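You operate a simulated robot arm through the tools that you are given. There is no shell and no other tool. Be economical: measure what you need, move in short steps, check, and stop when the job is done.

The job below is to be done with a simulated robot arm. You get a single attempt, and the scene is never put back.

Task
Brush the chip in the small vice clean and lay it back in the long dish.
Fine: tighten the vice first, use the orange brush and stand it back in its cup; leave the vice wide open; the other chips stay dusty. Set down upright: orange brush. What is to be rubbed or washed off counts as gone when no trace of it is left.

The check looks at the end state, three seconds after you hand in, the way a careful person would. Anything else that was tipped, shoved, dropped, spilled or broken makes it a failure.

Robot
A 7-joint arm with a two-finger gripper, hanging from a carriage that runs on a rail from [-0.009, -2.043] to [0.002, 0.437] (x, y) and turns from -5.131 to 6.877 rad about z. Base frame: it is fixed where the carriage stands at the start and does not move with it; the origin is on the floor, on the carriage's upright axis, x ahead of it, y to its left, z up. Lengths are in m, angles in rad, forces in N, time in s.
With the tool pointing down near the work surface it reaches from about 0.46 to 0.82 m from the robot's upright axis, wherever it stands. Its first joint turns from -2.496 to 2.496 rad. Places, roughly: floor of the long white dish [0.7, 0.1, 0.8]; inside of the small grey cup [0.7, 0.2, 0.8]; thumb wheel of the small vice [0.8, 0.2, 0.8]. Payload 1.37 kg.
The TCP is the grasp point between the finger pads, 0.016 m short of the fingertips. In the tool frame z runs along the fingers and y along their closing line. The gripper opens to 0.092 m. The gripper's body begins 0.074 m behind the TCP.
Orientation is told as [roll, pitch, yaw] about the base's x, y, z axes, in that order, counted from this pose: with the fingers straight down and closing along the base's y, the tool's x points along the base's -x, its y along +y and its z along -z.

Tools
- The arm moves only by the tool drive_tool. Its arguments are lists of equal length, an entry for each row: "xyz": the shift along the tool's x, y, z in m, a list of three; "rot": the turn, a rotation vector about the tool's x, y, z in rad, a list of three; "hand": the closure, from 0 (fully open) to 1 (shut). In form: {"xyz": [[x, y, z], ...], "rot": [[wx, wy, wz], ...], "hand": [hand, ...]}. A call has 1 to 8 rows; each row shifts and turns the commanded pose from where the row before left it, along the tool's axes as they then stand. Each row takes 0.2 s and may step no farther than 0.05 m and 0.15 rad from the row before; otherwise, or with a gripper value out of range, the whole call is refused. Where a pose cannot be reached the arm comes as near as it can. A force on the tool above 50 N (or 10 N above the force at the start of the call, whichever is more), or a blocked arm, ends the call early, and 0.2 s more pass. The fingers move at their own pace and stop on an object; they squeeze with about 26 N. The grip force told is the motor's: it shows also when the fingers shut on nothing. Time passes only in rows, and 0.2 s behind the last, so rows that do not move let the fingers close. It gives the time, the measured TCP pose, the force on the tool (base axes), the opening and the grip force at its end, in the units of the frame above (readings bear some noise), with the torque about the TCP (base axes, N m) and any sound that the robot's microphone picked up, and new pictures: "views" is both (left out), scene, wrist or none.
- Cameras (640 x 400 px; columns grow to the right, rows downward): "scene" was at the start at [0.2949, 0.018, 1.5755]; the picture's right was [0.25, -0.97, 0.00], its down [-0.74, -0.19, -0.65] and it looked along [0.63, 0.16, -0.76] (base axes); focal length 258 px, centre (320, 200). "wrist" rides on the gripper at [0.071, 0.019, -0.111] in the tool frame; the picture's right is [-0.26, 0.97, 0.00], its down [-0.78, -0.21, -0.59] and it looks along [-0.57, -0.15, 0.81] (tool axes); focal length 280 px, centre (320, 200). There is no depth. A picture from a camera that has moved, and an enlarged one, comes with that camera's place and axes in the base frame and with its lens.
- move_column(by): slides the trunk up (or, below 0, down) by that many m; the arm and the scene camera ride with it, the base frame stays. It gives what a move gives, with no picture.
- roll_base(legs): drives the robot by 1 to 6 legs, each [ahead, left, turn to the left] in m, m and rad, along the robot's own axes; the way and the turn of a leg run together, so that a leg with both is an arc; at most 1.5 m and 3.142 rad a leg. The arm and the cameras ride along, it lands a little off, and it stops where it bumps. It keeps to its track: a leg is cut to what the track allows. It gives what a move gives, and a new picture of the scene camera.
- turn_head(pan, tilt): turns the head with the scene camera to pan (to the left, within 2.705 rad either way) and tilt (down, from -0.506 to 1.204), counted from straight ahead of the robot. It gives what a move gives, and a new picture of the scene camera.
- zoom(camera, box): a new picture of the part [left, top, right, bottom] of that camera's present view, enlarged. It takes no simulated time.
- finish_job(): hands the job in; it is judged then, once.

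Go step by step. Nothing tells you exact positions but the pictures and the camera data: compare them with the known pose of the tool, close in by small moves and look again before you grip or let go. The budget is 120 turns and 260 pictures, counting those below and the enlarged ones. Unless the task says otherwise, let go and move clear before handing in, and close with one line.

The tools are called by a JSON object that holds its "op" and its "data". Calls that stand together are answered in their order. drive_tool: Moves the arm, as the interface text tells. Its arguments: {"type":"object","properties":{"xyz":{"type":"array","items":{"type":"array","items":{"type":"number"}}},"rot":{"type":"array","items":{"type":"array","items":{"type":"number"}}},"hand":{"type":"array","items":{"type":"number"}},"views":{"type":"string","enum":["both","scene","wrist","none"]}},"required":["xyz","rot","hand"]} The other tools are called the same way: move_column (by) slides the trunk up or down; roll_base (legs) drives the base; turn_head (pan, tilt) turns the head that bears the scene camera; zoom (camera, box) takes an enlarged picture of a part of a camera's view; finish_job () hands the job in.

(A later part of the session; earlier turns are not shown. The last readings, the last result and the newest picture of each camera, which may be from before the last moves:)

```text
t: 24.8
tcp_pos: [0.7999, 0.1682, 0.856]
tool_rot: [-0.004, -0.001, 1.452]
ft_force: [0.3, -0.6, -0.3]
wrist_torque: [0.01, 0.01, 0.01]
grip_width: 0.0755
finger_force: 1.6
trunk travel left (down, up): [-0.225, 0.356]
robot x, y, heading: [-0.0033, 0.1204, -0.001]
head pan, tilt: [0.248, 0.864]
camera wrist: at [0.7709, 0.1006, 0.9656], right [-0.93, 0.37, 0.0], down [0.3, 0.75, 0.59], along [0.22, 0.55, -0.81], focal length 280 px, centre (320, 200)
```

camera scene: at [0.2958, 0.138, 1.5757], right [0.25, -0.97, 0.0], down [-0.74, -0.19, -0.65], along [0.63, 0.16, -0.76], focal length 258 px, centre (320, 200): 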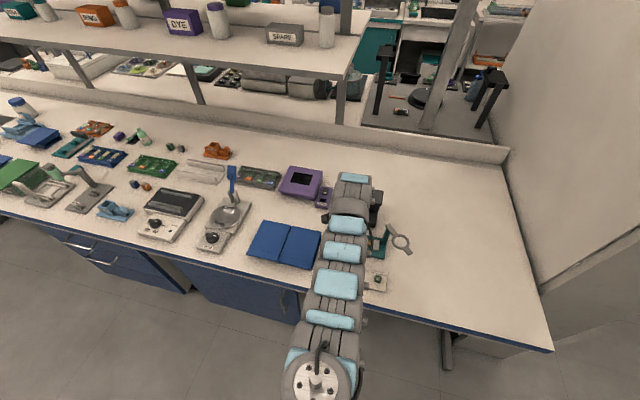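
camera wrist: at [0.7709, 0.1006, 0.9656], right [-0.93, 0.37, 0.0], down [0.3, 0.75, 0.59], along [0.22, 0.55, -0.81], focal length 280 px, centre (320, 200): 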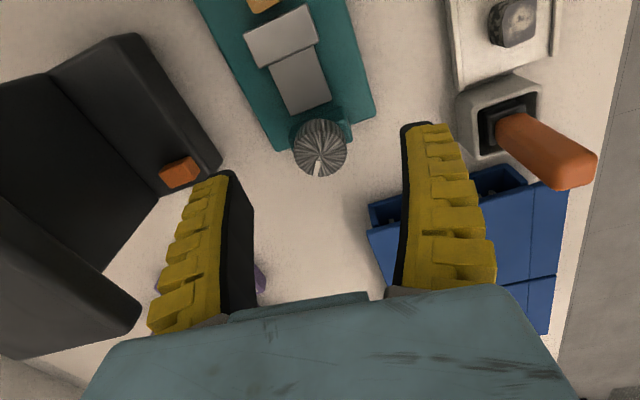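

{"op": "drive_tool", "data": {"xyz": [[0, 0, 0.039], [0, 0, 0], [0, 0, 0], [0, 0, 0], [0, 0, 0], [0, 0, 0], [0, 0, 0], [0, 0, 0]], "rot": [[0, 0, 0], [0, 0, 0], [0, 0, 0], [0, 0, 0], [0, 0, 0.15], [0, 0, 0.15], [0, 0, 0.15], [0, 0, 0.15]], "hand": [0.2, 0.8, 0.8, 0.8, 0.8, 0.8, 0.8, 0.8], "views": "wrist"}}

{"op": "drive_tool", "data": {"xyz": [[0, 0, 0], [0, 0, 0], [0, 0, 0], [0, 0, 0]], "rot": [[0, 0, 0.15], [0, 0, 0.15], [0, 0, 0.15], [0, 0, 0.15]], "hand": [0.8, 0.8, 0.8, 0.8], "views": "wrist"}}

```text
t: 26.6
tcp_pos: [0.7999, 0.1688, 0.8175]
tool_rot: [-0.004, -0.004, 0.849]
ft_force: [-10.6, 6.0, 19.2]
wrist_torque: [0.18, 0.04, 0.01]
grip_width: 0.0222
finger_force: 27.8
trunk travel left (down, up): [-0.225, 0.356]
robot x, y, heading: [-0.0014, 0.1207, -0.0]
head pan, tilt: [0.248, 0.864]
camera wrist: at [0.7374, 0.1293, 0.9276], right [-0.55, 0.83, 0.0], down [0.67, 0.44, 0.59], along [0.5, 0.32, -0.81], focal length 280 px, centre (320, 200)
```

wrist: 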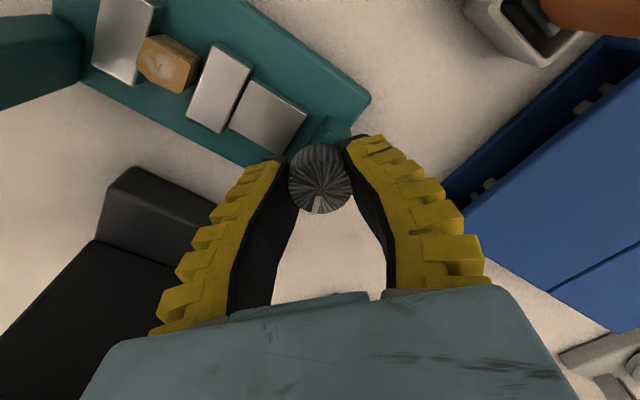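

```text
t: 27.6
tcp_pos: [0.8017, 0.1696, 0.8166]
tool_rot: [-0.002, -0.003, 0.247]
ft_force: [-7.8, 8.7, 19.6]
wrist_torque: [0.13, 0.01, -0.01]
grip_width: 0.022
finger_force: 27.7
trunk travel left (down, up): [-0.225, 0.356]
robot x, y, heading: [0.0032, 0.1217, 0.003]
head pan, tilt: [0.248, 0.864]
camera wrist: at [0.7253, 0.1712, 0.9272], right [0.02, 1.0, 0.0], down [0.81, -0.01, 0.59], along [0.59, -0.01, -0.81], focal length 280 px, centre (320, 200)
```

wrist: 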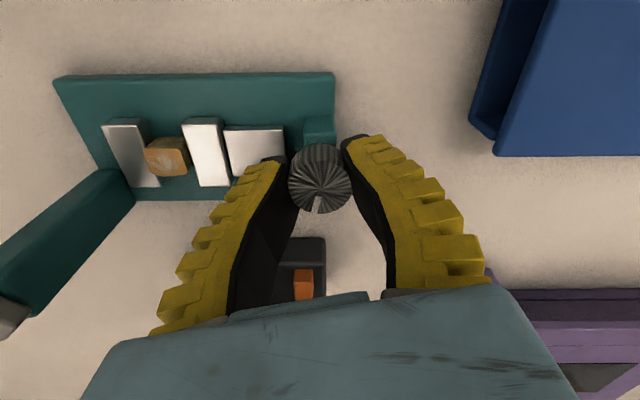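

{"op": "drive_tool", "data": {"xyz": [[0, 0, 0], [0, 0, 0], [0, 0, 0], [0, 0, 0], [0, 0, 0]], "rot": [[0, 0, 0.15], [0, 0, 0.15], [0, 0, 0.15], [0, 0, 0.15], [0, 0, 0]], "hand": [0.8, 0.8, 0.8, 0.8, 0.8], "views": "none"}}

{"op": "drive_tool", "data": {"xyz": [[0, 0, 0], [0, 0, 0]], "rot": [[0, 0, 0.15], [0, 0, 0]], "hand": [0.8, 0.8], "views": "none"}}

{"op": "drive_tool", "data": {"xyz": [[0, 0, 0], [0, 0, 0]], "rot": [[0, 0, 0.12], [0, 0, 0]], "hand": [0.8, 0.8], "views": "wrist"}}

```text
t: 28.8
tcp_pos: [0.8003, 0.1699, 0.8175]
tool_rot: [0.001, -0.003, -0.352]
ft_force: [-6.3, 10.1, 17.0]
wrist_torque: [0.09, 0.04, 0.0]
grip_width: 0.0219
finger_force: 27.5
trunk travel left (down, up): [-0.225, 0.356]
robot x, y, heading: [0.0015, 0.1219, 0.0]
head pan, tilt: [0.248, 0.864]
```

```text
t: 29.4
tcp_pos: [0.7999, 0.1709, 0.8173]
tool_rot: [0.003, -0.004, -0.497]
ft_force: [-5.3, 9.8, 16.0]
wrist_torque: [0.08, 0.1, 0.05]
grip_width: 0.0219
finger_force: 28.2
trunk travel left (down, up): [-0.225, 0.356]
robot x, y, heading: [0.0001, 0.1192, 0.003]
head pan, tilt: [0.248, 0.864]
```

```text
t: 30.0
tcp_pos: [0.8014, 0.1692, 0.8178]
tool_rot: [0.002, -0.002, -0.62]
ft_force: [-2.8, 11.7, 11.7]
wrist_torque: [0.06, 0.01, 0.08]
grip_width: 0.0219
finger_force: 28.0
trunk travel left (down, up): [-0.225, 0.356]
robot x, y, heading: [0.0011, 0.1187, -0.006]
head pan, tilt: [0.248, 0.864]
camera wrist: at [0.7525, 0.2268, 0.9274], right [0.77, 0.63, 0.0], down [0.51, -0.63, 0.59], along [0.38, -0.46, -0.81], focal length 280 px, centre (320, 200)
```

wrist: 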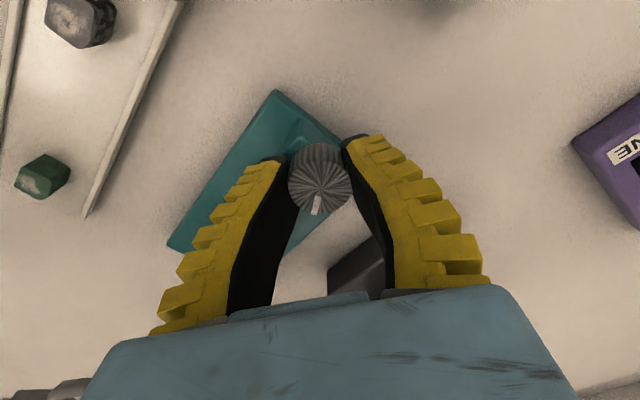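

Contact onset (torque 0.08). A touch more, then release and check that it holds.

{"op": "drive_tool", "data": {"xyz": [[0, 0, 0], [0, 0, 0], [0, 0, 0], [0, 0, 0], [0, 0, -0.04], [0, 0, -0.04], [0, 0, -0.03]], "rot": [[0, 0, 0.08], [0, 0, 0], [0, 0, 0], [0, 0, 0], [0, 0, 0], [0, 0, -0.15], [0, 0, -0.15]], "hand": [0.8, 0.8, 0.5, 0.3, 0.3, 0.2, 0.2], "views": "none"}}

{"op": "drive_tool", "data": {"xyz": [[0, 0, 0], [0, 0, 0], [0, 0, -0.02]], "rot": [[0, 0, -0.15], [0, 0, -0.15], [0, 0, -0.1]], "hand": [0.2, 0.2, 0], "views": "wrist"}}

{"op": "zoom", "data": {"camera": "wrist", "box": [170, 30, 350, 160]}}

```text
t: 31.6
tcp_pos: [0.8005, 0.168, 0.9296]
tool_rot: [0.002, 0.0, -0.398]
ft_force: [0.1, -0.5, 0.4]
wrist_torque: [0.03, -0.01, 0.02]
grip_width: 0.0756
finger_force: 1.1
trunk travel left (down, up): [-0.225, 0.356]
robot x, y, heading: [0.002, 0.1186, 0.001]
head pan, tilt: [0.248, 0.864]
```

```text
t: 32.4
tcp_pos: [0.7989, 0.165, 0.9478]
tool_rot: [-0.002, -0.002, -0.001]
ft_force: [0.5, -0.3, 0.3]
wrist_torque: [0.03, -0.02, 0.02]
grip_width: 0.092
finger_force: 0.1
trunk travel left (down, up): [-0.225, 0.356]
robot x, y, heading: [0.002, 0.1193, 0.001]
head pan, tilt: [0.248, 0.864]
camera wrist: at [0.7266, 0.1844, 1.0576], right [0.26, 0.97, 0.0], down [0.78, -0.21, 0.59], along [0.57, -0.16, -0.81], focal length 280 px, centre (320, 200)
```

wrist: 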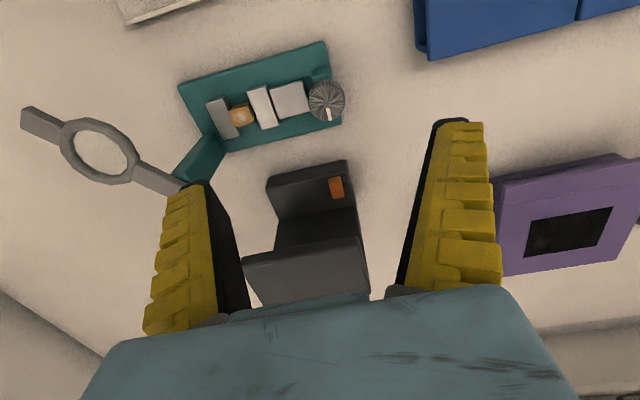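

```text
3.08 times, centred on (260, 95) of wrist
camera zoom: at [0.7266, 0.1844, 1.0576], right [0.26, 0.97, 0.0], down [0.78, -0.21, 0.59], along [0.57, -0.16, -0.81], focal length 863 px, centre (505, 523)
```

zoom: 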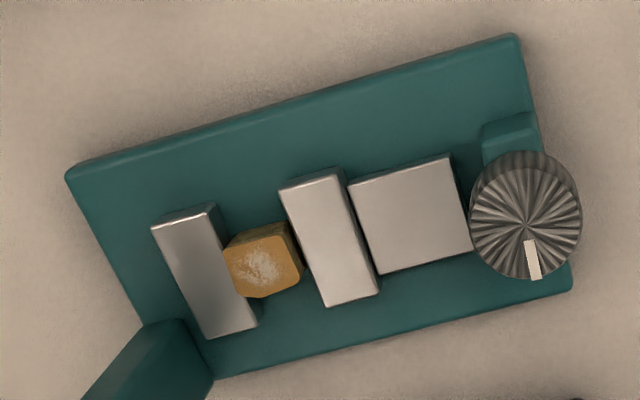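

The knob turned back somewhat on release again. I'll regrip, tighten to light contact, relieve the sideways load and open the fingers only slightly to let go cleanly.

{"op": "drive_tool", "data": {"xyz": [[0, 0, 0], [0, 0, 0], [0, 0, 0], [0, 0, 0.04], [0, 0, 0.04], [0.0, 0.0, 0.03], [0, 0, 0.018]], "rot": [[0, 0, -0.15], [0, 0, -0.15], [0, 0, -0.15], [0, 0, -0.15], [0, 0, -0.15], [0, 0, -0.15], [0, 0, 0]], "hand": [0.2, 0.2, 0.2, 0.2, 0.3, 0.5, 0.5], "views": "none"}}

{"op": "drive_tool", "data": {"xyz": [[0, 0, 0], [0, 0, 0], [0, 0, 0]], "rot": [[0, 0, 0], [0, 0, 0], [0, 0, 0]], "hand": [0.8, 0.8, 0.8], "views": "wrist"}}

```text
t: 34.0
tcp_pos: [0.8019, 0.1669, 0.8191]
tool_rot: [-0.004, -0.002, 0.903]
ft_force: [0.5, -0.6, 0.3]
wrist_torque: [0.01, 0.03, 0.01]
grip_width: 0.0493
finger_force: 2.2
trunk travel left (down, up): [-0.225, 0.356]
robot x, y, heading: [0.0007, 0.1175, 0.002]
head pan, tilt: [0.248, 0.864]
```

```text
t: 34.8
tcp_pos: [0.8004, 0.1689, 0.8202]
tool_rot: [-0.003, -0.003, 0.9]
ft_force: [-0.9, 6.0, 3.5]
wrist_torque: [0.23, -0.19, -0.03]
grip_width: 0.0221
finger_force: 28.3
trunk travel left (down, up): [-0.225, 0.356]
robot x, y, heading: [0.0012, 0.1184, 0.0]
head pan, tilt: [0.248, 0.864]
camera wrist: at [0.7397, 0.1262, 0.9297], right [-0.59, 0.8, 0.0], down [0.65, 0.48, 0.59], along [0.48, 0.35, -0.81], focal length 280 px, centre (320, 200)
```

wrist: 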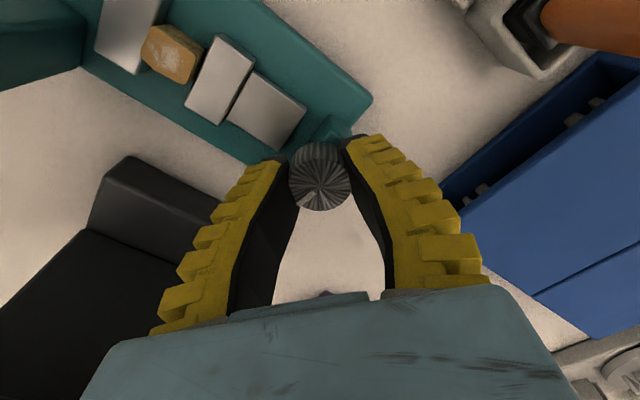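

{"op": "drive_tool", "data": {"xyz": [[-0.0016, 0.0012, 0], [0, 0, 0], [0, 0, 0], [0, 0, 0], [0, 0, 0], [0, 0, 0]], "rot": [[0, 0, 0], [0, 0, 0.15], [0, 0, 0.15], [0, 0, 0.15], [0, 0, 0.1], [0, 0, 0]], "hand": [0.8, 0.8, 0.8, 0.8, 0.8, 0.8], "views": "wrist"}}

{"op": "zoom", "data": {"camera": "wrist", "box": [80, 20, 400, 220]}}

```text
t: 36.2
tcp_pos: [0.8012, 0.1692, 0.8201]
tool_rot: [-0.001, -0.004, 0.349]
ft_force: [-7.0, 3.6, 13.1]
wrist_torque: [-0.01, 0.1, 0.04]
grip_width: 0.0215
finger_force: 28.6
trunk travel left (down, up): [-0.225, 0.356]
robot x, y, heading: [0.0014, 0.1173, 0.002]
head pan, tilt: [0.248, 0.864]
camera wrist: at [0.7256, 0.164, 0.9296], right [-0.08, 1.0, 0.0], down [0.8, 0.07, 0.59], along [0.59, 0.05, -0.81], focal length 280 px, centre (320, 200)
```

wrist: 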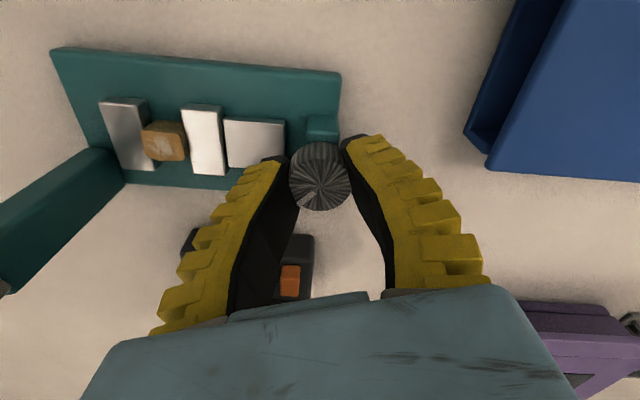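

```text
2.00 times, centred on (240, 120) of wrist
camera zoom: at [0.7256, 0.164, 0.9296], right [-0.08, 1.0, 0.0], down [0.8, 0.07, 0.59], along [0.59, 0.05, -0.81], focal length 561 px, centre (480, 360)
```

zoom: 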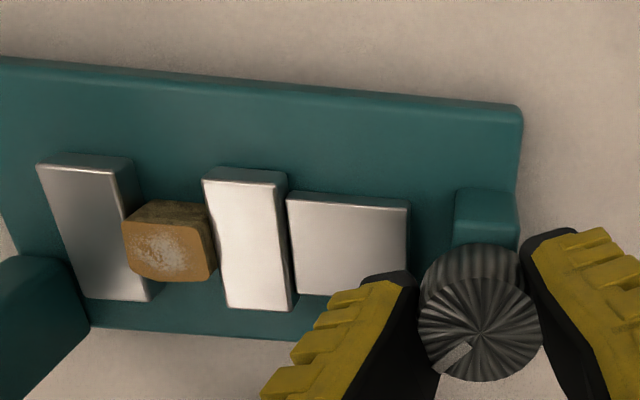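

Snug. A last 0.15, then let go with a slight opening.

{"op": "drive_tool", "data": {"xyz": [[0, 0, 0], [0, 0, 0], [0, 0, 0]], "rot": [[0, 0, 0.1], [0, 0, 0.05], [0, 0, 0]], "hand": [0.8, 0.8, 0.8], "views": "wrist"}}

{"op": "drive_tool", "data": {"xyz": [[0, 0, 0], [0, 0, 0]], "rot": [[0, 0, 0], [0, 0, 0]], "hand": [0.6, 0.6], "views": "wrist"}}

```text
t: 37.0
tcp_pos: [0.7997, 0.1702, 0.8203]
tool_rot: [-0.001, -0.003, 0.199]
ft_force: [-6.3, 4.2, 15.2]
wrist_torque: [0.03, -0.06, 0.02]
grip_width: 0.0217
finger_force: 27.5
trunk travel left (down, up): [-0.225, 0.356]
robot x, y, heading: [0.0023, 0.1199, -0.001]
head pan, tilt: [0.248, 0.864]
camera wrist: at [0.7255, 0.175, 0.9295], right [0.07, 1.0, 0.0], down [0.8, -0.05, 0.59], along [0.59, -0.04, -0.81], focal length 280 px, centre (320, 200)
```

wrist: 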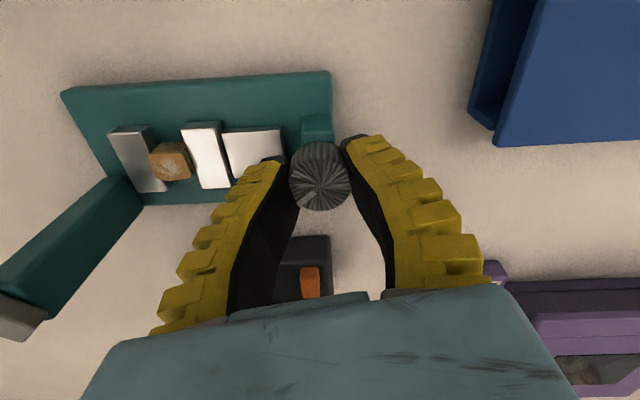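

```text
t: 37.6
tcp_pos: [0.8007, 0.1672, 0.8189]
tool_rot: [-0.002, -0.003, 0.199]
ft_force: [0.5, -0.5, 0.4]
wrist_torque: [-0.02, 0.01, 0.0]
grip_width: 0.0401
finger_force: 2.7
trunk travel left (down, up): [-0.225, 0.356]
robot x, y, heading: [-0.0007, 0.1159, 0.001]
head pan, tilt: [0.248, 0.864]
camera wrist: at [0.7249, 0.1735, 0.9287], right [0.07, 1.0, 0.0], down [0.8, -0.05, 0.59], along [0.59, -0.04, -0.81], focal length 280 px, centre (320, 200)
```

wrist: 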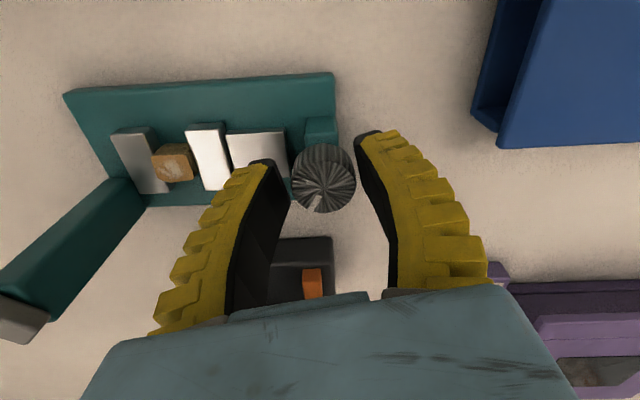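

{"op": "zoom", "data": {"camera": "wrist", "box": [60, 60, 380, 260]}}

```text
2.00 times, centred on (220, 160) of wrist
camera zoom: at [0.7249, 0.1735, 0.9287], right [0.07, 1.0, 0.0], down [0.8, -0.05, 0.59], along [0.59, -0.04, -0.81], focal length 561 px, centre (520, 280)
```

zoom: 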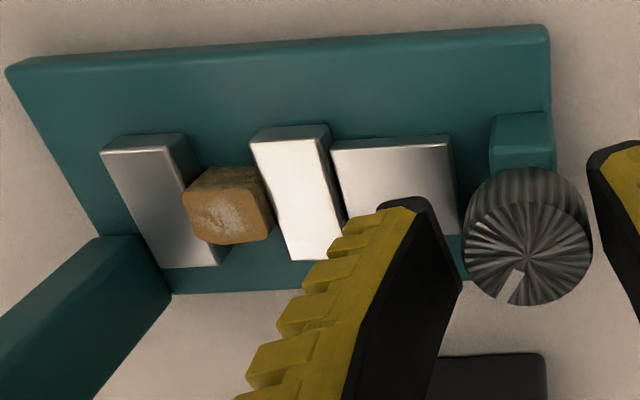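

It holds lightly at about the contact point. One more tightening, with the tool better centred on the knob (+2.5 mm in y) so release won't drag it.

{"op": "drive_tool", "data": {"xyz": [[-0.0005, 0.0024, 0], [0, 0, 0], [0, 0, 0], [0, 0, 0]], "rot": [[0, 0, 0], [0, 0, 0], [0, 0, 0], [0, 0, 0]], "hand": [0.6, 0.8, 0.8, 0.8], "views": "none"}}

{"op": "drive_tool", "data": {"xyz": [[0, 0, 0], [0, 0, 0], [0, 0, 0], [0, 0, 0]], "rot": [[0, 0, 0.15], [0, 0, 0.15], [0, 0, 0.05], [0, 0, 0]], "hand": [0.8, 0.8, 0.8, 0.8], "views": "wrist"}}

```text
t: 38.6
tcp_pos: [0.8003, 0.1708, 0.8186]
tool_rot: [-0.003, -0.002, 0.199]
ft_force: [-1.9, -4.8, 4.2]
wrist_torque: [-0.03, -0.08, -0.02]
grip_width: 0.0244
finger_force: 28.1
trunk travel left (down, up): [-0.225, 0.356]
robot x, y, heading: [0.0017, 0.1204, 0.002]
head pan, tilt: [0.248, 0.864]
```

```text
t: 39.6
tcp_pos: [0.8013, 0.1705, 0.8195]
tool_rot: [0.0, -0.004, -0.152]
ft_force: [-6.6, -5.0, 11.8]
wrist_torque: [0.02, 0.23, -0.01]
grip_width: 0.0239
finger_force: 27.9
trunk travel left (down, up): [-0.225, 0.356]
robot x, y, heading: [-0.0005, 0.1193, -0.004]
head pan, tilt: [0.248, 0.864]
camera wrist: at [0.7318, 0.2003, 0.929], right [0.4, 0.91, 0.0], down [0.74, -0.33, 0.59], along [0.54, -0.24, -0.81], focal length 280 px, centre (320, 200)
```

wrist: 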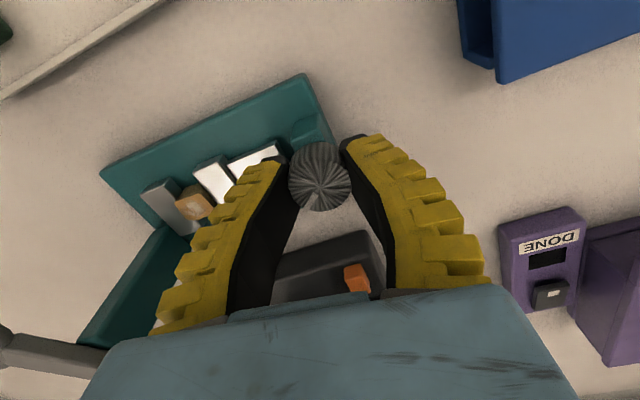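

{"op": "drive_tool", "data": {"xyz": [[0, -0.001, 0], [0, 0, 0]], "rot": [[0, 0, 0.1], [0, 0, 0]], "hand": [0.8, 0.8], "views": "none"}}

{"op": "zoom", "data": {"camera": "wrist", "box": [160, 100, 400, 250]}}

{"op": "drive_tool", "data": {"xyz": [[0, 0, 0], [0, 0, 0]], "rot": [[0, 0, 0], [0, 0, 0]], "hand": [0.6, 0.6], "views": "wrist"}}

```text
t: 40.2
tcp_pos: [0.8017, 0.1705, 0.8186]
tool_rot: [-0.002, -0.004, -0.251]
ft_force: [-2.9, -4.3, 8.1]
wrist_torque: [-0.05, -0.13, 0.07]
grip_width: 0.0238
finger_force: 28.1
trunk travel left (down, up): [-0.225, 0.356]
robot x, y, heading: [0.0012, 0.1232, -0.0]
head pan, tilt: [0.248, 0.864]
```

```text
2.67 times, centred on (280, 175) of wrist
camera zoom: at [0.735, 0.2067, 0.929], right [0.49, 0.87, 0.0], down [0.7, -0.4, 0.59], along [0.52, -0.29, -0.81], focal length 748 px, centre (427, 267)
```

zoom: 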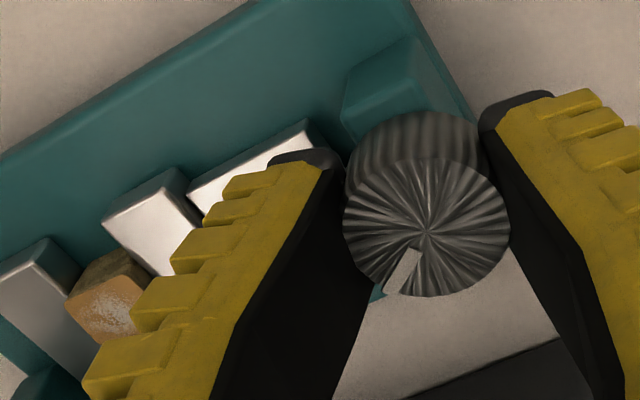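

```text
t: 40.8
tcp_pos: [0.7994, 0.1711, 0.8184]
tool_rot: [-0.001, -0.003, -0.25]
ft_force: [-0.3, -0.6, 0.0]
wrist_torque: [0.0, -0.01, -0.02]
grip_width: 0.0399
finger_force: 2.2
trunk travel left (down, up): [-0.225, 0.356]
robot x, y, heading: [0.0035, 0.1177, -0.003]
head pan, tilt: [0.248, 0.864]
camera wrist: at [0.7346, 0.2076, 0.9287], right [0.49, 0.87, 0.0], down [0.7, -0.4, 0.59], along [0.52, -0.29, -0.81], focal length 280 px, centre (320, 200)
```

wrist: 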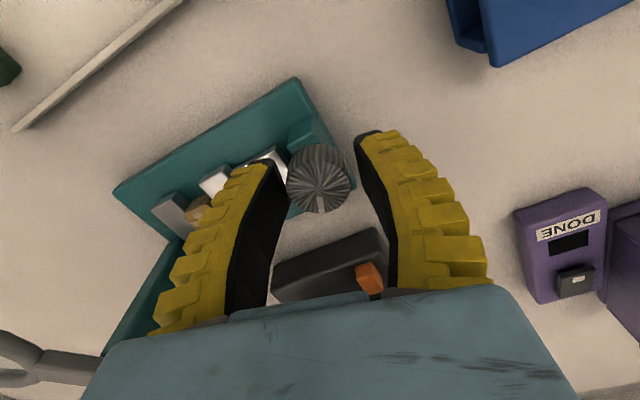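

It settles at the same contact point (mark about -33°) each time, so that is its self-held clamped state. I'll rise and straighten, and raise the trunk for better inward reach toward the brush.

{"op": "drive_tool", "data": {"xyz": [[0, 0, -0.02], [0, 0, -0.03], [0, 0, -0.03]], "rot": [[0, 0, 0], [0, 0, -0.125], [0, 0, -0.125]], "hand": [0.4, 0.2, 0.2], "views": "none"}}

{"op": "move_column", "data": {"by": 0.1}}

{"op": "drive_tool", "data": {"xyz": [[0.04, 0.01, 0], [0.04, 0.011, 0], [0.04, 0.01, 0]], "rot": [[0, 0, 0], [0, 0, 0], [0, 0, 0]], "hand": [0.2, 0.2, 0.2], "views": "both"}}

```text
t: 41.6
tcp_pos: [0.7993, 0.1694, 0.8996]
tool_rot: [-0.002, -0.002, 0.002]
ft_force: [-0.5, -1.3, 0.6]
wrist_torque: [-0.02, 0.01, -0.01]
grip_width: 0.0754
finger_force: 1.2
trunk travel left (down, up): [-0.225, 0.356]
robot x, y, heading: [-0.0014, 0.1189, 0.001]
head pan, tilt: [0.248, 0.864]
```

```text
t: 43.0
tcp_pos: [0.7991, 0.1684, 0.999]
tool_rot: [-0.002, -0.003, 0.0]
ft_force: [0.3, 0.1, -0.4]
wrist_torque: [0.01, 0.02, 0.03]
grip_width: 0.0753
finger_force: 1.6
trunk travel left (down, up): [-0.325, 0.256]
robot x, y, heading: [0.0045, 0.1166, 0.002]
head pan, tilt: [0.248, 0.864]
```

```text
t: 43.8
tcp_pos: [0.693, 0.193, 0.9822]
tool_rot: [-0.008, -0.007, -0.003]
ft_force: [2.2, -6.1, 2.5]
wrist_torque: [0.54, 0.16, 0.0]
grip_width: 0.0756
finger_force: 1.3
out of reach, approached as far as the arm can: row 3
trunk travel left (down, up): [-0.325, 0.256]
robot x, y, heading: [-0.0004, 0.1183, -0.002]
head pan, tilt: [0.248, 0.864]
camera scene: at [0.2965, 0.1349, 1.6763], right [0.24, -0.97, 0.0], down [-0.74, -0.19, -0.65], along [0.63, 0.16, -0.76], focal length 258 px, centre (320, 200)
camera wrist: at [0.6198, 0.2136, 1.0917], right [0.27, 0.96, 0.0], down [0.78, -0.21, 0.6], along [0.57, -0.16, -0.8], focal length 280 px, centre (320, 200)
```

scene: 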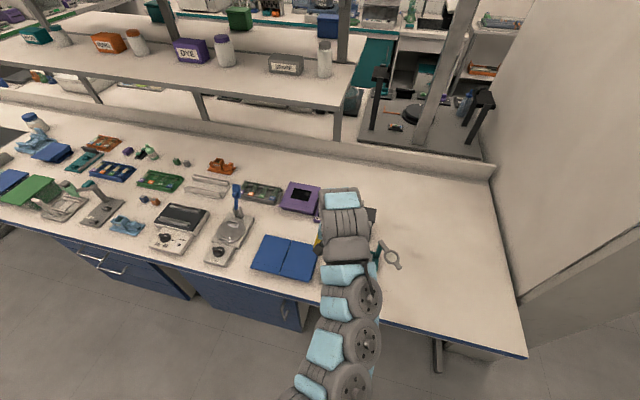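
wrist: 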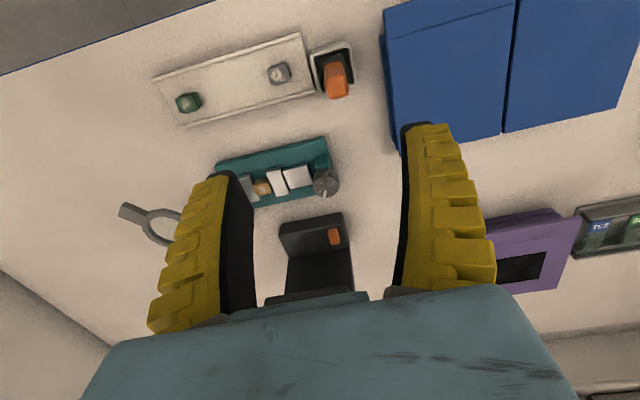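

{"op": "zoom", "data": {"camera": "wrist", "box": [150, 20, 390, 220]}}

```text
2.00 times, centred on (270, 120) of wrist
camera zoom: at [0.6198, 0.2136, 1.0917], right [0.27, 0.96, 0.0], down [0.78, -0.21, 0.6], along [0.57, -0.16, -0.8], focal length 561 px, centre (420, 360)
```

zoom: 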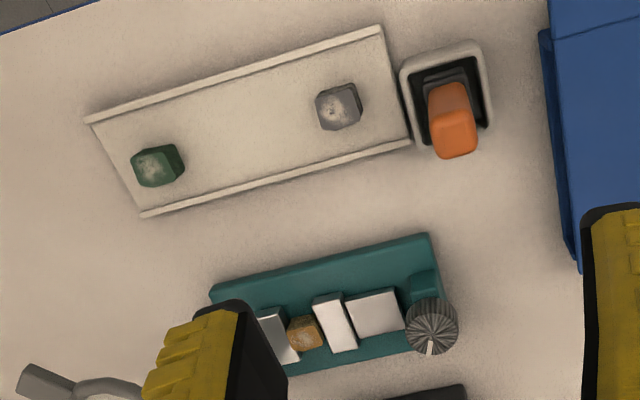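

Chip and jaws look snug. I'll lower toward the brush handle, then fine-tune over it.

{"op": "drive_tool", "data": {"xyz": [[0.005, 0.007, 0.03], [0.008, 0.006, 0.03]], "rot": [[0, 0, 0], [0, 0, 0]], "hand": [0.4, 0.4], "views": "wrist"}}

```text
t: 44.4
tcp_pos: [0.6764, 0.214, 0.919]
tool_rot: [-0.002, -0.004, 0.0]
ft_force: [0.1, -0.6, 1.2]
wrist_torque: [0.0, 0.01, -0.03]
grip_width: 0.0579
finger_force: 2.1
trunk travel left (down, up): [-0.325, 0.256]
robot x, y, heading: [-0.001, 0.1185, -0.002]
head pan, tilt: [0.248, 0.864]
camera wrist: at [0.6044, 0.2332, 1.0301], right [0.26, 0.97, 0.0], down [0.78, -0.21, 0.59], along [0.57, -0.16, -0.81], focal length 280 px, centre (320, 200)
```

wrist: 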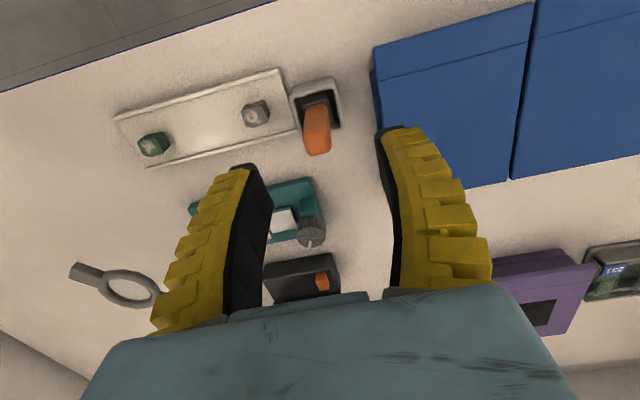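

Handle top at about [0.673, 0.212]; I'm nearly over it. Lower straight down partway and look once more.

{"op": "drive_tool", "data": {"xyz": [[0.003, -0.002, 0.03], [0, 0, 0]], "rot": [[0, 0, 0], [0, 0, 0]], "hand": [0.4, 0.4], "views": "wrist"}}

```text
t: 45.0
tcp_pos: [0.674, 0.2112, 0.8898]
tool_rot: [-0.001, -0.003, 0.0]
ft_force: [0.3, 0.8, 0.4]
wrist_torque: [0.02, 0.0, 0.0]
grip_width: 0.0578
finger_force: 2.2
trunk travel left (down, up): [-0.325, 0.256]
robot x, y, heading: [0.0034, 0.1161, -0.001]
head pan, tilt: [0.248, 0.864]
camera wrist: at [0.602, 0.2309, 0.9994], right [0.26, 0.97, 0.0], down [0.78, -0.21, 0.59], along [0.57, -0.16, -0.81], focal length 280 px, centre (320, 200)
```

wrist: 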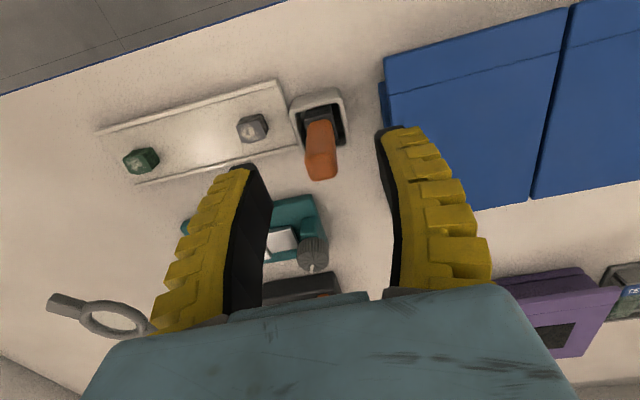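

{"op": "drive_tool", "data": {"xyz": [[0.003, 0.001, 0.02], [0, 0, 0.014], [0, 0, 0], [0, 0, 0], [0, 0, 0]], "rot": [[0, 0, 0], [0, 0, 0], [0, 0, 0], [0, 0, 0], [0, 0, 0]], "hand": [0.4, 0.4, 0.6, 0.85, 0.85], "views": "wrist"}}

```text
t: 46.2
tcp_pos: [0.6717, 0.213, 0.8548]
tool_rot: [-0.002, -0.004, 0.001]
ft_force: [-0.1, -0.5, -0.3]
wrist_torque: [0.02, 0.0, -0.01]
grip_width: 0.0168
finger_force: 3.6
trunk travel left (down, up): [-0.325, 0.256]
robot x, y, heading: [-0.0015, 0.1181, -0.004]
head pan, tilt: [0.248, 0.864]
camera wrist: at [0.5993, 0.232, 0.9651], right [0.26, 0.97, 0.0], down [0.78, -0.21, 0.59], along [0.57, -0.16, -0.81], focal length 280 px, centre (320, 200)
```

wrist: 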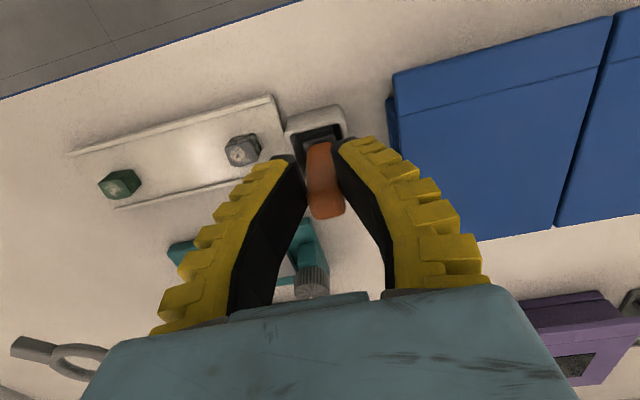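

{"op": "drive_tool", "data": {"xyz": [[0, 0, 0], [0, 0, 0], [0, 0, 0]], "rot": [[0, 0, 0], [0, 0, 0], [0, 0, 0]], "hand": [1, 1, 1], "views": "wrist"}}

```text
t: 47.0
tcp_pos: [0.6711, 0.2118, 0.856]
tool_rot: [-0.002, -0.002, 0.001]
ft_force: [-2.4, -1.5, 9.5]
wrist_torque: [-0.02, 0.01, 0.0]
grip_width: 0.0107
finger_force: 25.7
trunk travel left (down, up): [-0.325, 0.256]
robot x, y, heading: [0.0017, 0.1195, -0.003]
head pan, tilt: [0.248, 0.864]
camera wrist: at [0.5997, 0.2319, 0.9653], right [0.26, 0.97, 0.0], down [0.78, -0.21, 0.59], along [0.57, -0.16, -0.81], focal length 280 px, centre (320, 200)
```

wrist: 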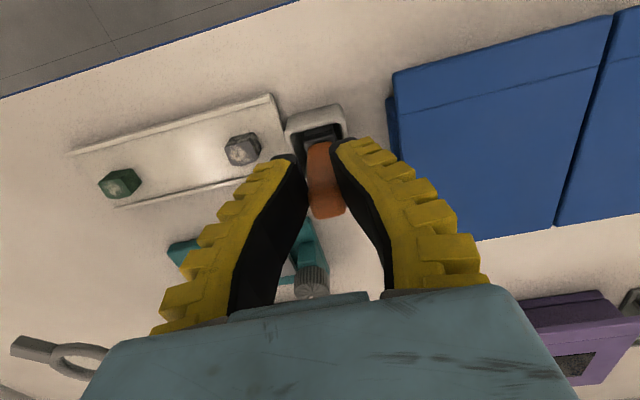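

Grip firm. Lift the brush straight up and look at it.

{"op": "drive_tool", "data": {"xyz": [[0, 0, -0.025], [0, 0, -0.025], [0, 0, -0.025]], "rot": [[0, 0, 0], [0, 0, 0], [0, 0, 0]], "hand": [1, 1, 1], "views": "both"}}

{"op": "zoom", "data": {"camera": "wrist", "box": [160, 50, 480, 250]}}

```text
t: 47.8
tcp_pos: [0.6695, 0.2132, 0.9303]
tool_rot: [-0.001, -0.004, 0.0]
ft_force: [0.4, 0.1, 0.6]
wrist_torque: [0.01, 0.0, 0.01]
grip_width: 0.0081
finger_force: 26.2
trunk travel left (down, up): [-0.325, 0.256]
robot x, y, heading: [0.0012, 0.1211, -0.003]
head pan, tilt: [0.248, 0.864]
camera scene: at [0.2955, 0.1373, 1.6755], right [0.25, -0.97, 0.0], down [-0.74, -0.19, -0.65], along [0.63, 0.16, -0.76], focal length 258 px, centre (320, 200)
camera wrist: at [0.5971, 0.2331, 1.0403], right [0.26, 0.97, 0.0], down [0.78, -0.21, 0.59], along [0.57, -0.16, -0.81], focal length 280 px, centre (320, 200)
```

scene: 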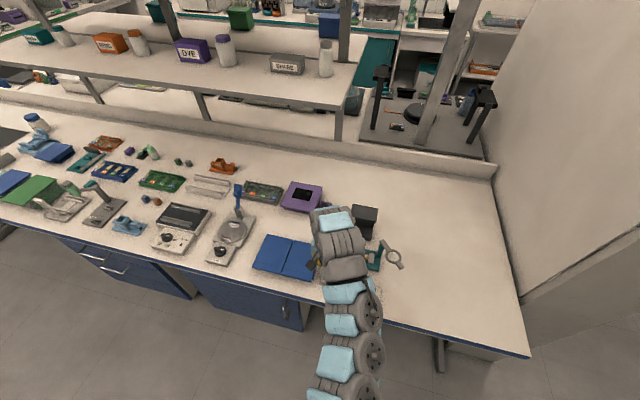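
wrist: 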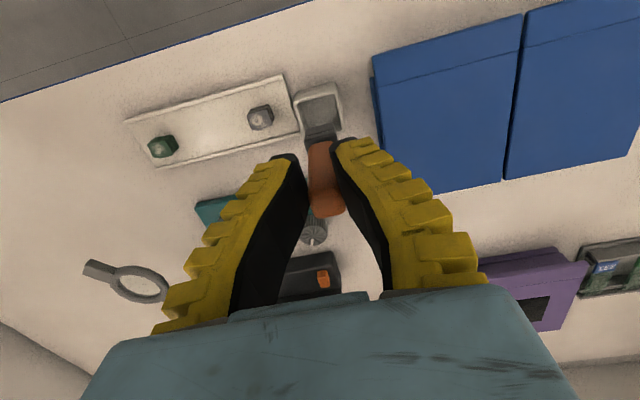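

```text
2.00 times, centred on (320, 150) of wrist
camera zoom: at [0.5971, 0.2331, 1.0403], right [0.26, 0.97, 0.0], down [0.78, -0.21, 0.59], along [0.57, -0.16, -0.81], focal length 561 px, centre (320, 300)
```

zoom: 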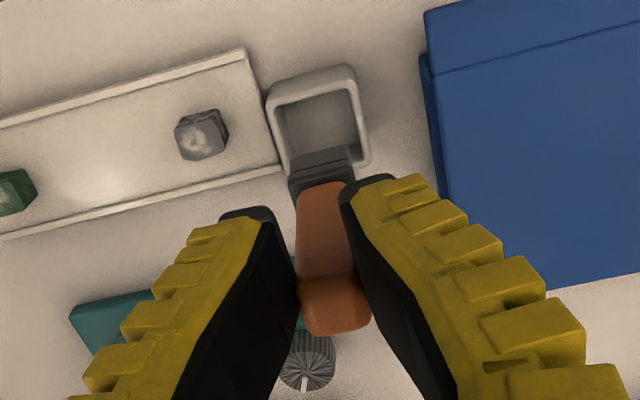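

The brush is out of the cup; its tip is about 0.083 below the TCP. Now carry it over the chip at about [0.793, 0.089].

{"op": "drive_tool", "data": {"xyz": [[-0.031, -0.031, 0], [-0.031, -0.031, 0], [-0.031, -0.031, 0], [-0.0305, -0.031, 0], [0, 0, 0]], "rot": [[0, 0, 0], [0, 0, 0], [0, 0, 0], [0, 0, 0], [0, 0, 0]], "hand": [1, 1, 1, 1, 1], "views": "both"}}

{"op": "zoom", "data": {"camera": "wrist", "box": [160, 20, 480, 220]}}

```text
t: 49.0
tcp_pos: [0.7956, 0.0873, 0.9329]
tool_rot: [-0.003, -0.004, 0.001]
ft_force: [0.7, -1.1, 0.1]
wrist_torque: [0.01, 0.02, 0.01]
grip_width: 0.0081
finger_force: 26.6
trunk travel left (down, up): [-0.325, 0.256]
robot x, y, heading: [-0.0003, 0.1207, 0.004]
head pan, tilt: [0.248, 0.864]
camera scene: at [0.2955, 0.1373, 1.6755], right [0.25, -0.97, 0.0], down [-0.74, -0.19, -0.65], along [0.63, 0.16, -0.76], focal length 258 px, centre (320, 200)
camera wrist: at [0.7229, 0.1072, 1.0427], right [0.26, 0.97, 0.0], down [0.78, -0.21, 0.59], along [0.57, -0.16, -0.81], focal length 280 px, centre (320, 200)
```

scene: 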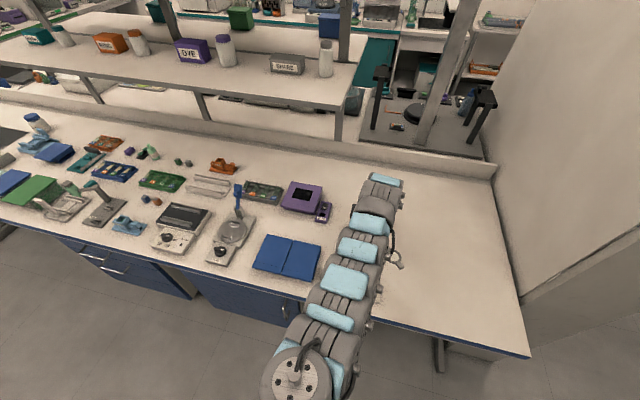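
wrist: 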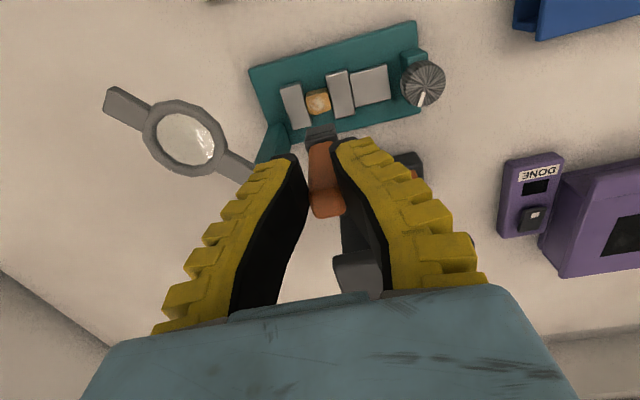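

```text
2.00 times, centred on (320, 120) of wrist
camera zoom: at [0.7229, 0.1072, 1.0427], right [0.26, 0.97, 0.0], down [0.78, -0.21, 0.59], along [0.57, -0.16, -0.81], focal length 561 px, centre (320, 360)
```

zoom: 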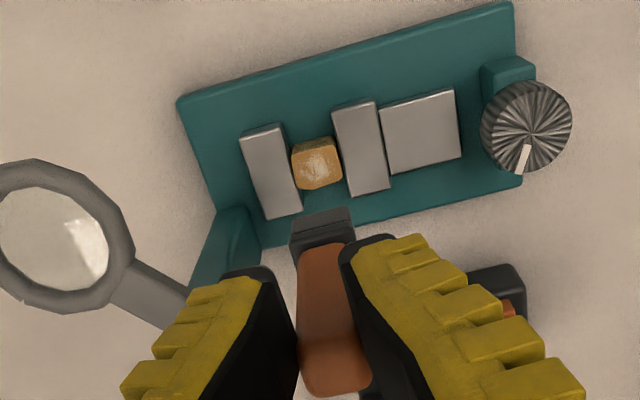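

Good view: the chip is centred at about [0.794, 0.086], snug between the jaws, almost exactly below the brush. I'll lower until the bristles touch.

{"op": "drive_tool", "data": {"xyz": [[0.002, -0.001, 0.03], [0, 0, 0.008], [0, 0, 0.004]], "rot": [[0, 0, 0], [0, 0, 0], [0, 0, 0]], "hand": [1, 1, 1], "views": "wrist"}}

{"op": "zoom", "data": {"camera": "wrist", "box": [160, 20, 480, 220]}}

```text
t: 49.8
tcp_pos: [0.7934, 0.0889, 0.8883]
tool_rot: [-0.002, -0.004, 0.0]
ft_force: [-0.3, 0.1, -0.4]
wrist_torque: [0.01, 0.0, -0.01]
grip_width: 0.0082
finger_force: 26.1
trunk travel left (down, up): [-0.325, 0.256]
robot x, y, heading: [0.0007, 0.1183, 0.004]
head pan, tilt: [0.248, 0.864]
camera wrist: at [0.7208, 0.1078, 0.9991], right [0.26, 0.97, 0.0], down [0.78, -0.21, 0.59], along [0.57, -0.15, -0.81], focal length 280 px, centre (320, 200)
```

wrist: 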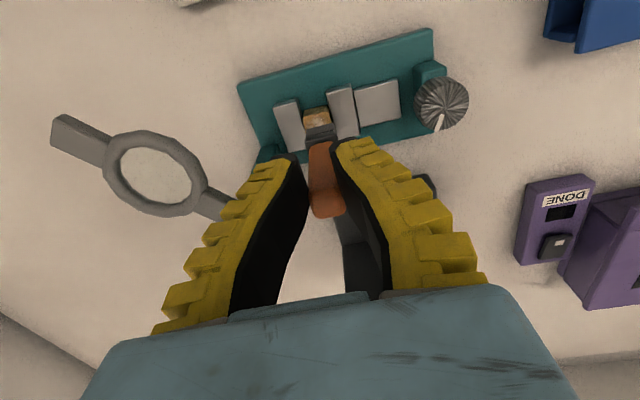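

```text
2.00 times, centred on (320, 120) of wrist
camera zoom: at [0.7208, 0.1078, 0.9991], right [0.26, 0.97, 0.0], down [0.78, -0.21, 0.59], along [0.57, -0.15, -0.81], focal length 561 px, centre (320, 360)
```

zoom: 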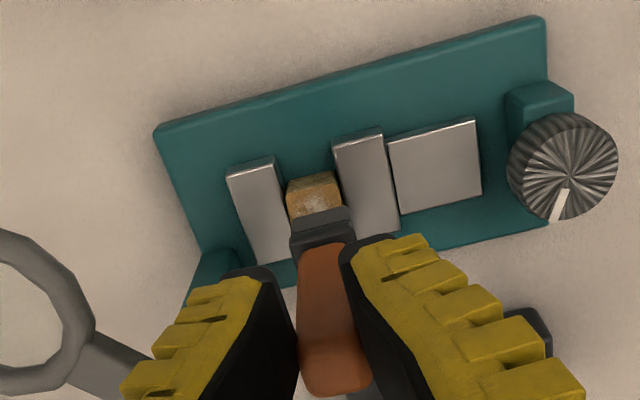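

{"op": "drive_tool", "data": {"xyz": [[0, -0.001, 0.004], [0, 0, 0.003], [0, 0, 0]], "rot": [[0, 0, 0], [0, 0, 0], [0, 0, 0]], "hand": [1, 1, 1], "views": "none"}}

{"op": "drive_tool", "data": {"xyz": [[0, 0, 0.003], [0, 0, 0]], "rot": [[0, 0, 0], [0, 0, 0]], "hand": [1, 1], "views": "wrist"}}

```text
t: 50.6
tcp_pos: [0.7917, 0.086, 0.882]
tool_rot: [-0.001, -0.005, 0.001]
ft_force: [-0.1, -0.1, -0.4]
wrist_torque: [-0.01, 0.02, 0.0]
grip_width: 0.008
finger_force: 26.4
trunk travel left (down, up): [-0.325, 0.256]
robot x, y, heading: [0.002, 0.121, -0.001]
head pan, tilt: [0.248, 0.864]
```

```text
t: 51.2
tcp_pos: [0.7927, 0.0859, 0.8795]
tool_rot: [-0.001, -0.005, -0.001]
ft_force: [-1.8, -1.2, 5.4]
wrist_torque: [-0.03, 0.03, 0.01]
grip_width: 0.0101
finger_force: 26.1
trunk travel left (down, up): [-0.325, 0.256]
robot x, y, heading: [0.005, 0.1209, 0.004]
head pan, tilt: [0.248, 0.864]
camera wrist: at [0.7202, 0.1063, 0.9889], right [0.26, 0.96, 0.0], down [0.78, -0.21, 0.59], along [0.57, -0.16, -0.81], focal length 280 px, centre (320, 200)
```

wrist: 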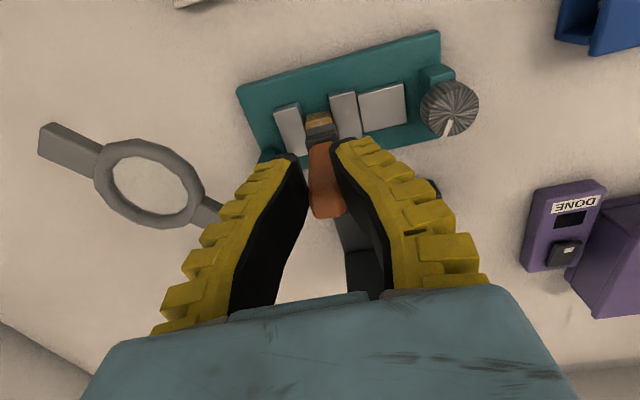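

Contact with about 5 N. Now gentle strokes along x.

{"op": "drive_tool", "data": {"xyz": [[0.008, 0, 0], [-0.008, 0, 0], [-0.008, 0, 0], [0.008, 0, 0], [0.008, 0, 0], [-0.008, 0, 0], [-0.008, 0, 0], [0.008, 0, 0]], "rot": [[0, 0, 0], [0, 0, 0], [0, 0, 0], [0, 0, 0], [0, 0, 0], [0, 0, 0], [0, 0, 0], [0, 0, 0]], "hand": [1, 1, 1, 1, 1, 1, 1, 1], "views": "wrist"}}

{"op": "zoom", "data": {"camera": "wrist", "box": [220, 60, 420, 185]}}

```text
t: 53.0
tcp_pos: [0.7916, 0.0859, 0.8805]
tool_rot: [-0.002, -0.004, 0.001]
ft_force: [0.1, -0.4, -0.7]
wrist_torque: [0.07, 0.01, -0.02]
grip_width: 0.0084
finger_force: 26.5
trunk travel left (down, up): [-0.325, 0.256]
robot x, y, heading: [-0.0016, 0.1193, -0.004]
head pan, tilt: [0.248, 0.864]
camera wrist: at [0.7197, 0.1059, 0.9902], right [0.26, 0.97, 0.0], down [0.78, -0.21, 0.59], along [0.57, -0.16, -0.81], focal length 280 px, centre (320, 200)
```

wrist: 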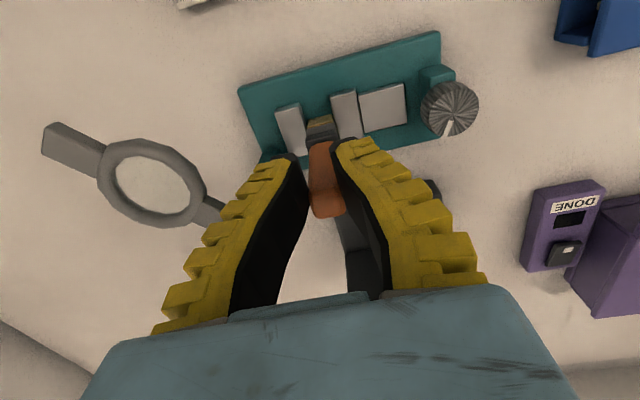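

```text
3.20 times, centred on (320, 122) of wrist
camera zoom: at [0.7197, 0.1059, 0.9902], right [0.26, 0.97, 0.0], down [0.78, -0.21, 0.59], along [0.57, -0.16, -0.81], focal length 897 px, centre (320, 448)
```

zoom: 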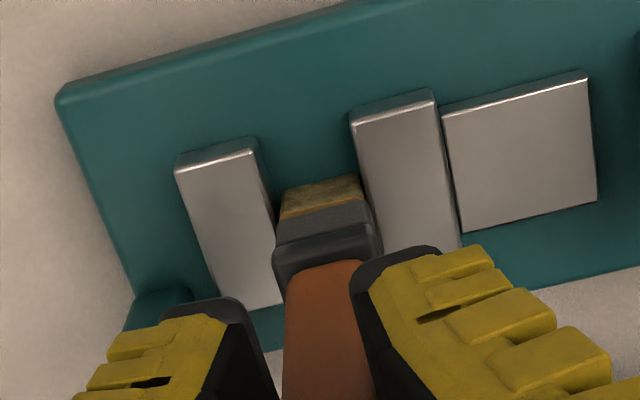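

{"op": "drive_tool", "data": {"xyz": [[0, 0, -0.03], [0, 0, -0.025], [0, 0, 0]], "rot": [[0, 0, 0], [0, 0, 0], [0, 0, 0]], "hand": [1, 1, 1], "views": "wrist"}}

{"op": "zoom", "data": {"camera": "wrist", "box": [220, 40, 420, 165]}}

```text
t: 53.8
tcp_pos: [0.7944, 0.085, 0.9344]
tool_rot: [-0.001, -0.004, 0.0]
ft_force: [-0.2, 0.0, -0.6]
wrist_torque: [0.02, -0.01, 0.02]
grip_width: 0.008
finger_force: 26.4
trunk travel left (down, up): [-0.325, 0.256]
robot x, y, heading: [0.0021, 0.1208, 0.002]
head pan, tilt: [0.248, 0.864]
camera wrist: at [0.7201, 0.1051, 1.0445], right [0.26, 0.97, 0.0], down [0.78, -0.21, 0.59], along [0.57, -0.16, -0.81], focal length 280 px, centre (320, 200)
```

wrist: 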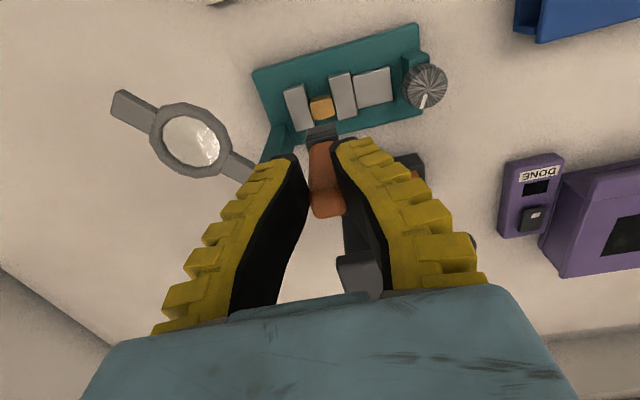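

```text
3.20 times, centred on (320, 102) of wrist
camera zoom: at [0.7201, 0.1051, 1.0445], right [0.26, 0.97, 0.0], down [0.78, -0.21, 0.59], along [0.57, -0.16, -0.81], focal length 897 px, centre (320, 512)
```

zoom: 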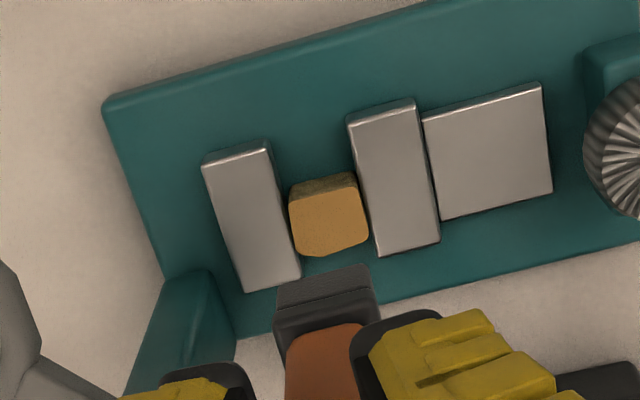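

{"op": "zoom", "data": {"camera": "wrist", "box": [290, 80, 354, 120]}}

```text
10.00 times, centred on (322, 100) of wrist
camera zoom: at [0.7201, 0.1051, 1.0445], right [0.26, 0.97, 0.0], down [0.78, -0.21, 0.59], along [0.57, -0.16, -0.81], focal length 2804 px, centre (300, 1200)
```

zoom: 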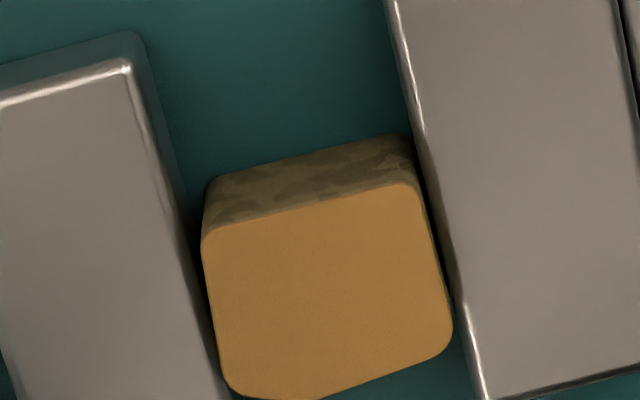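

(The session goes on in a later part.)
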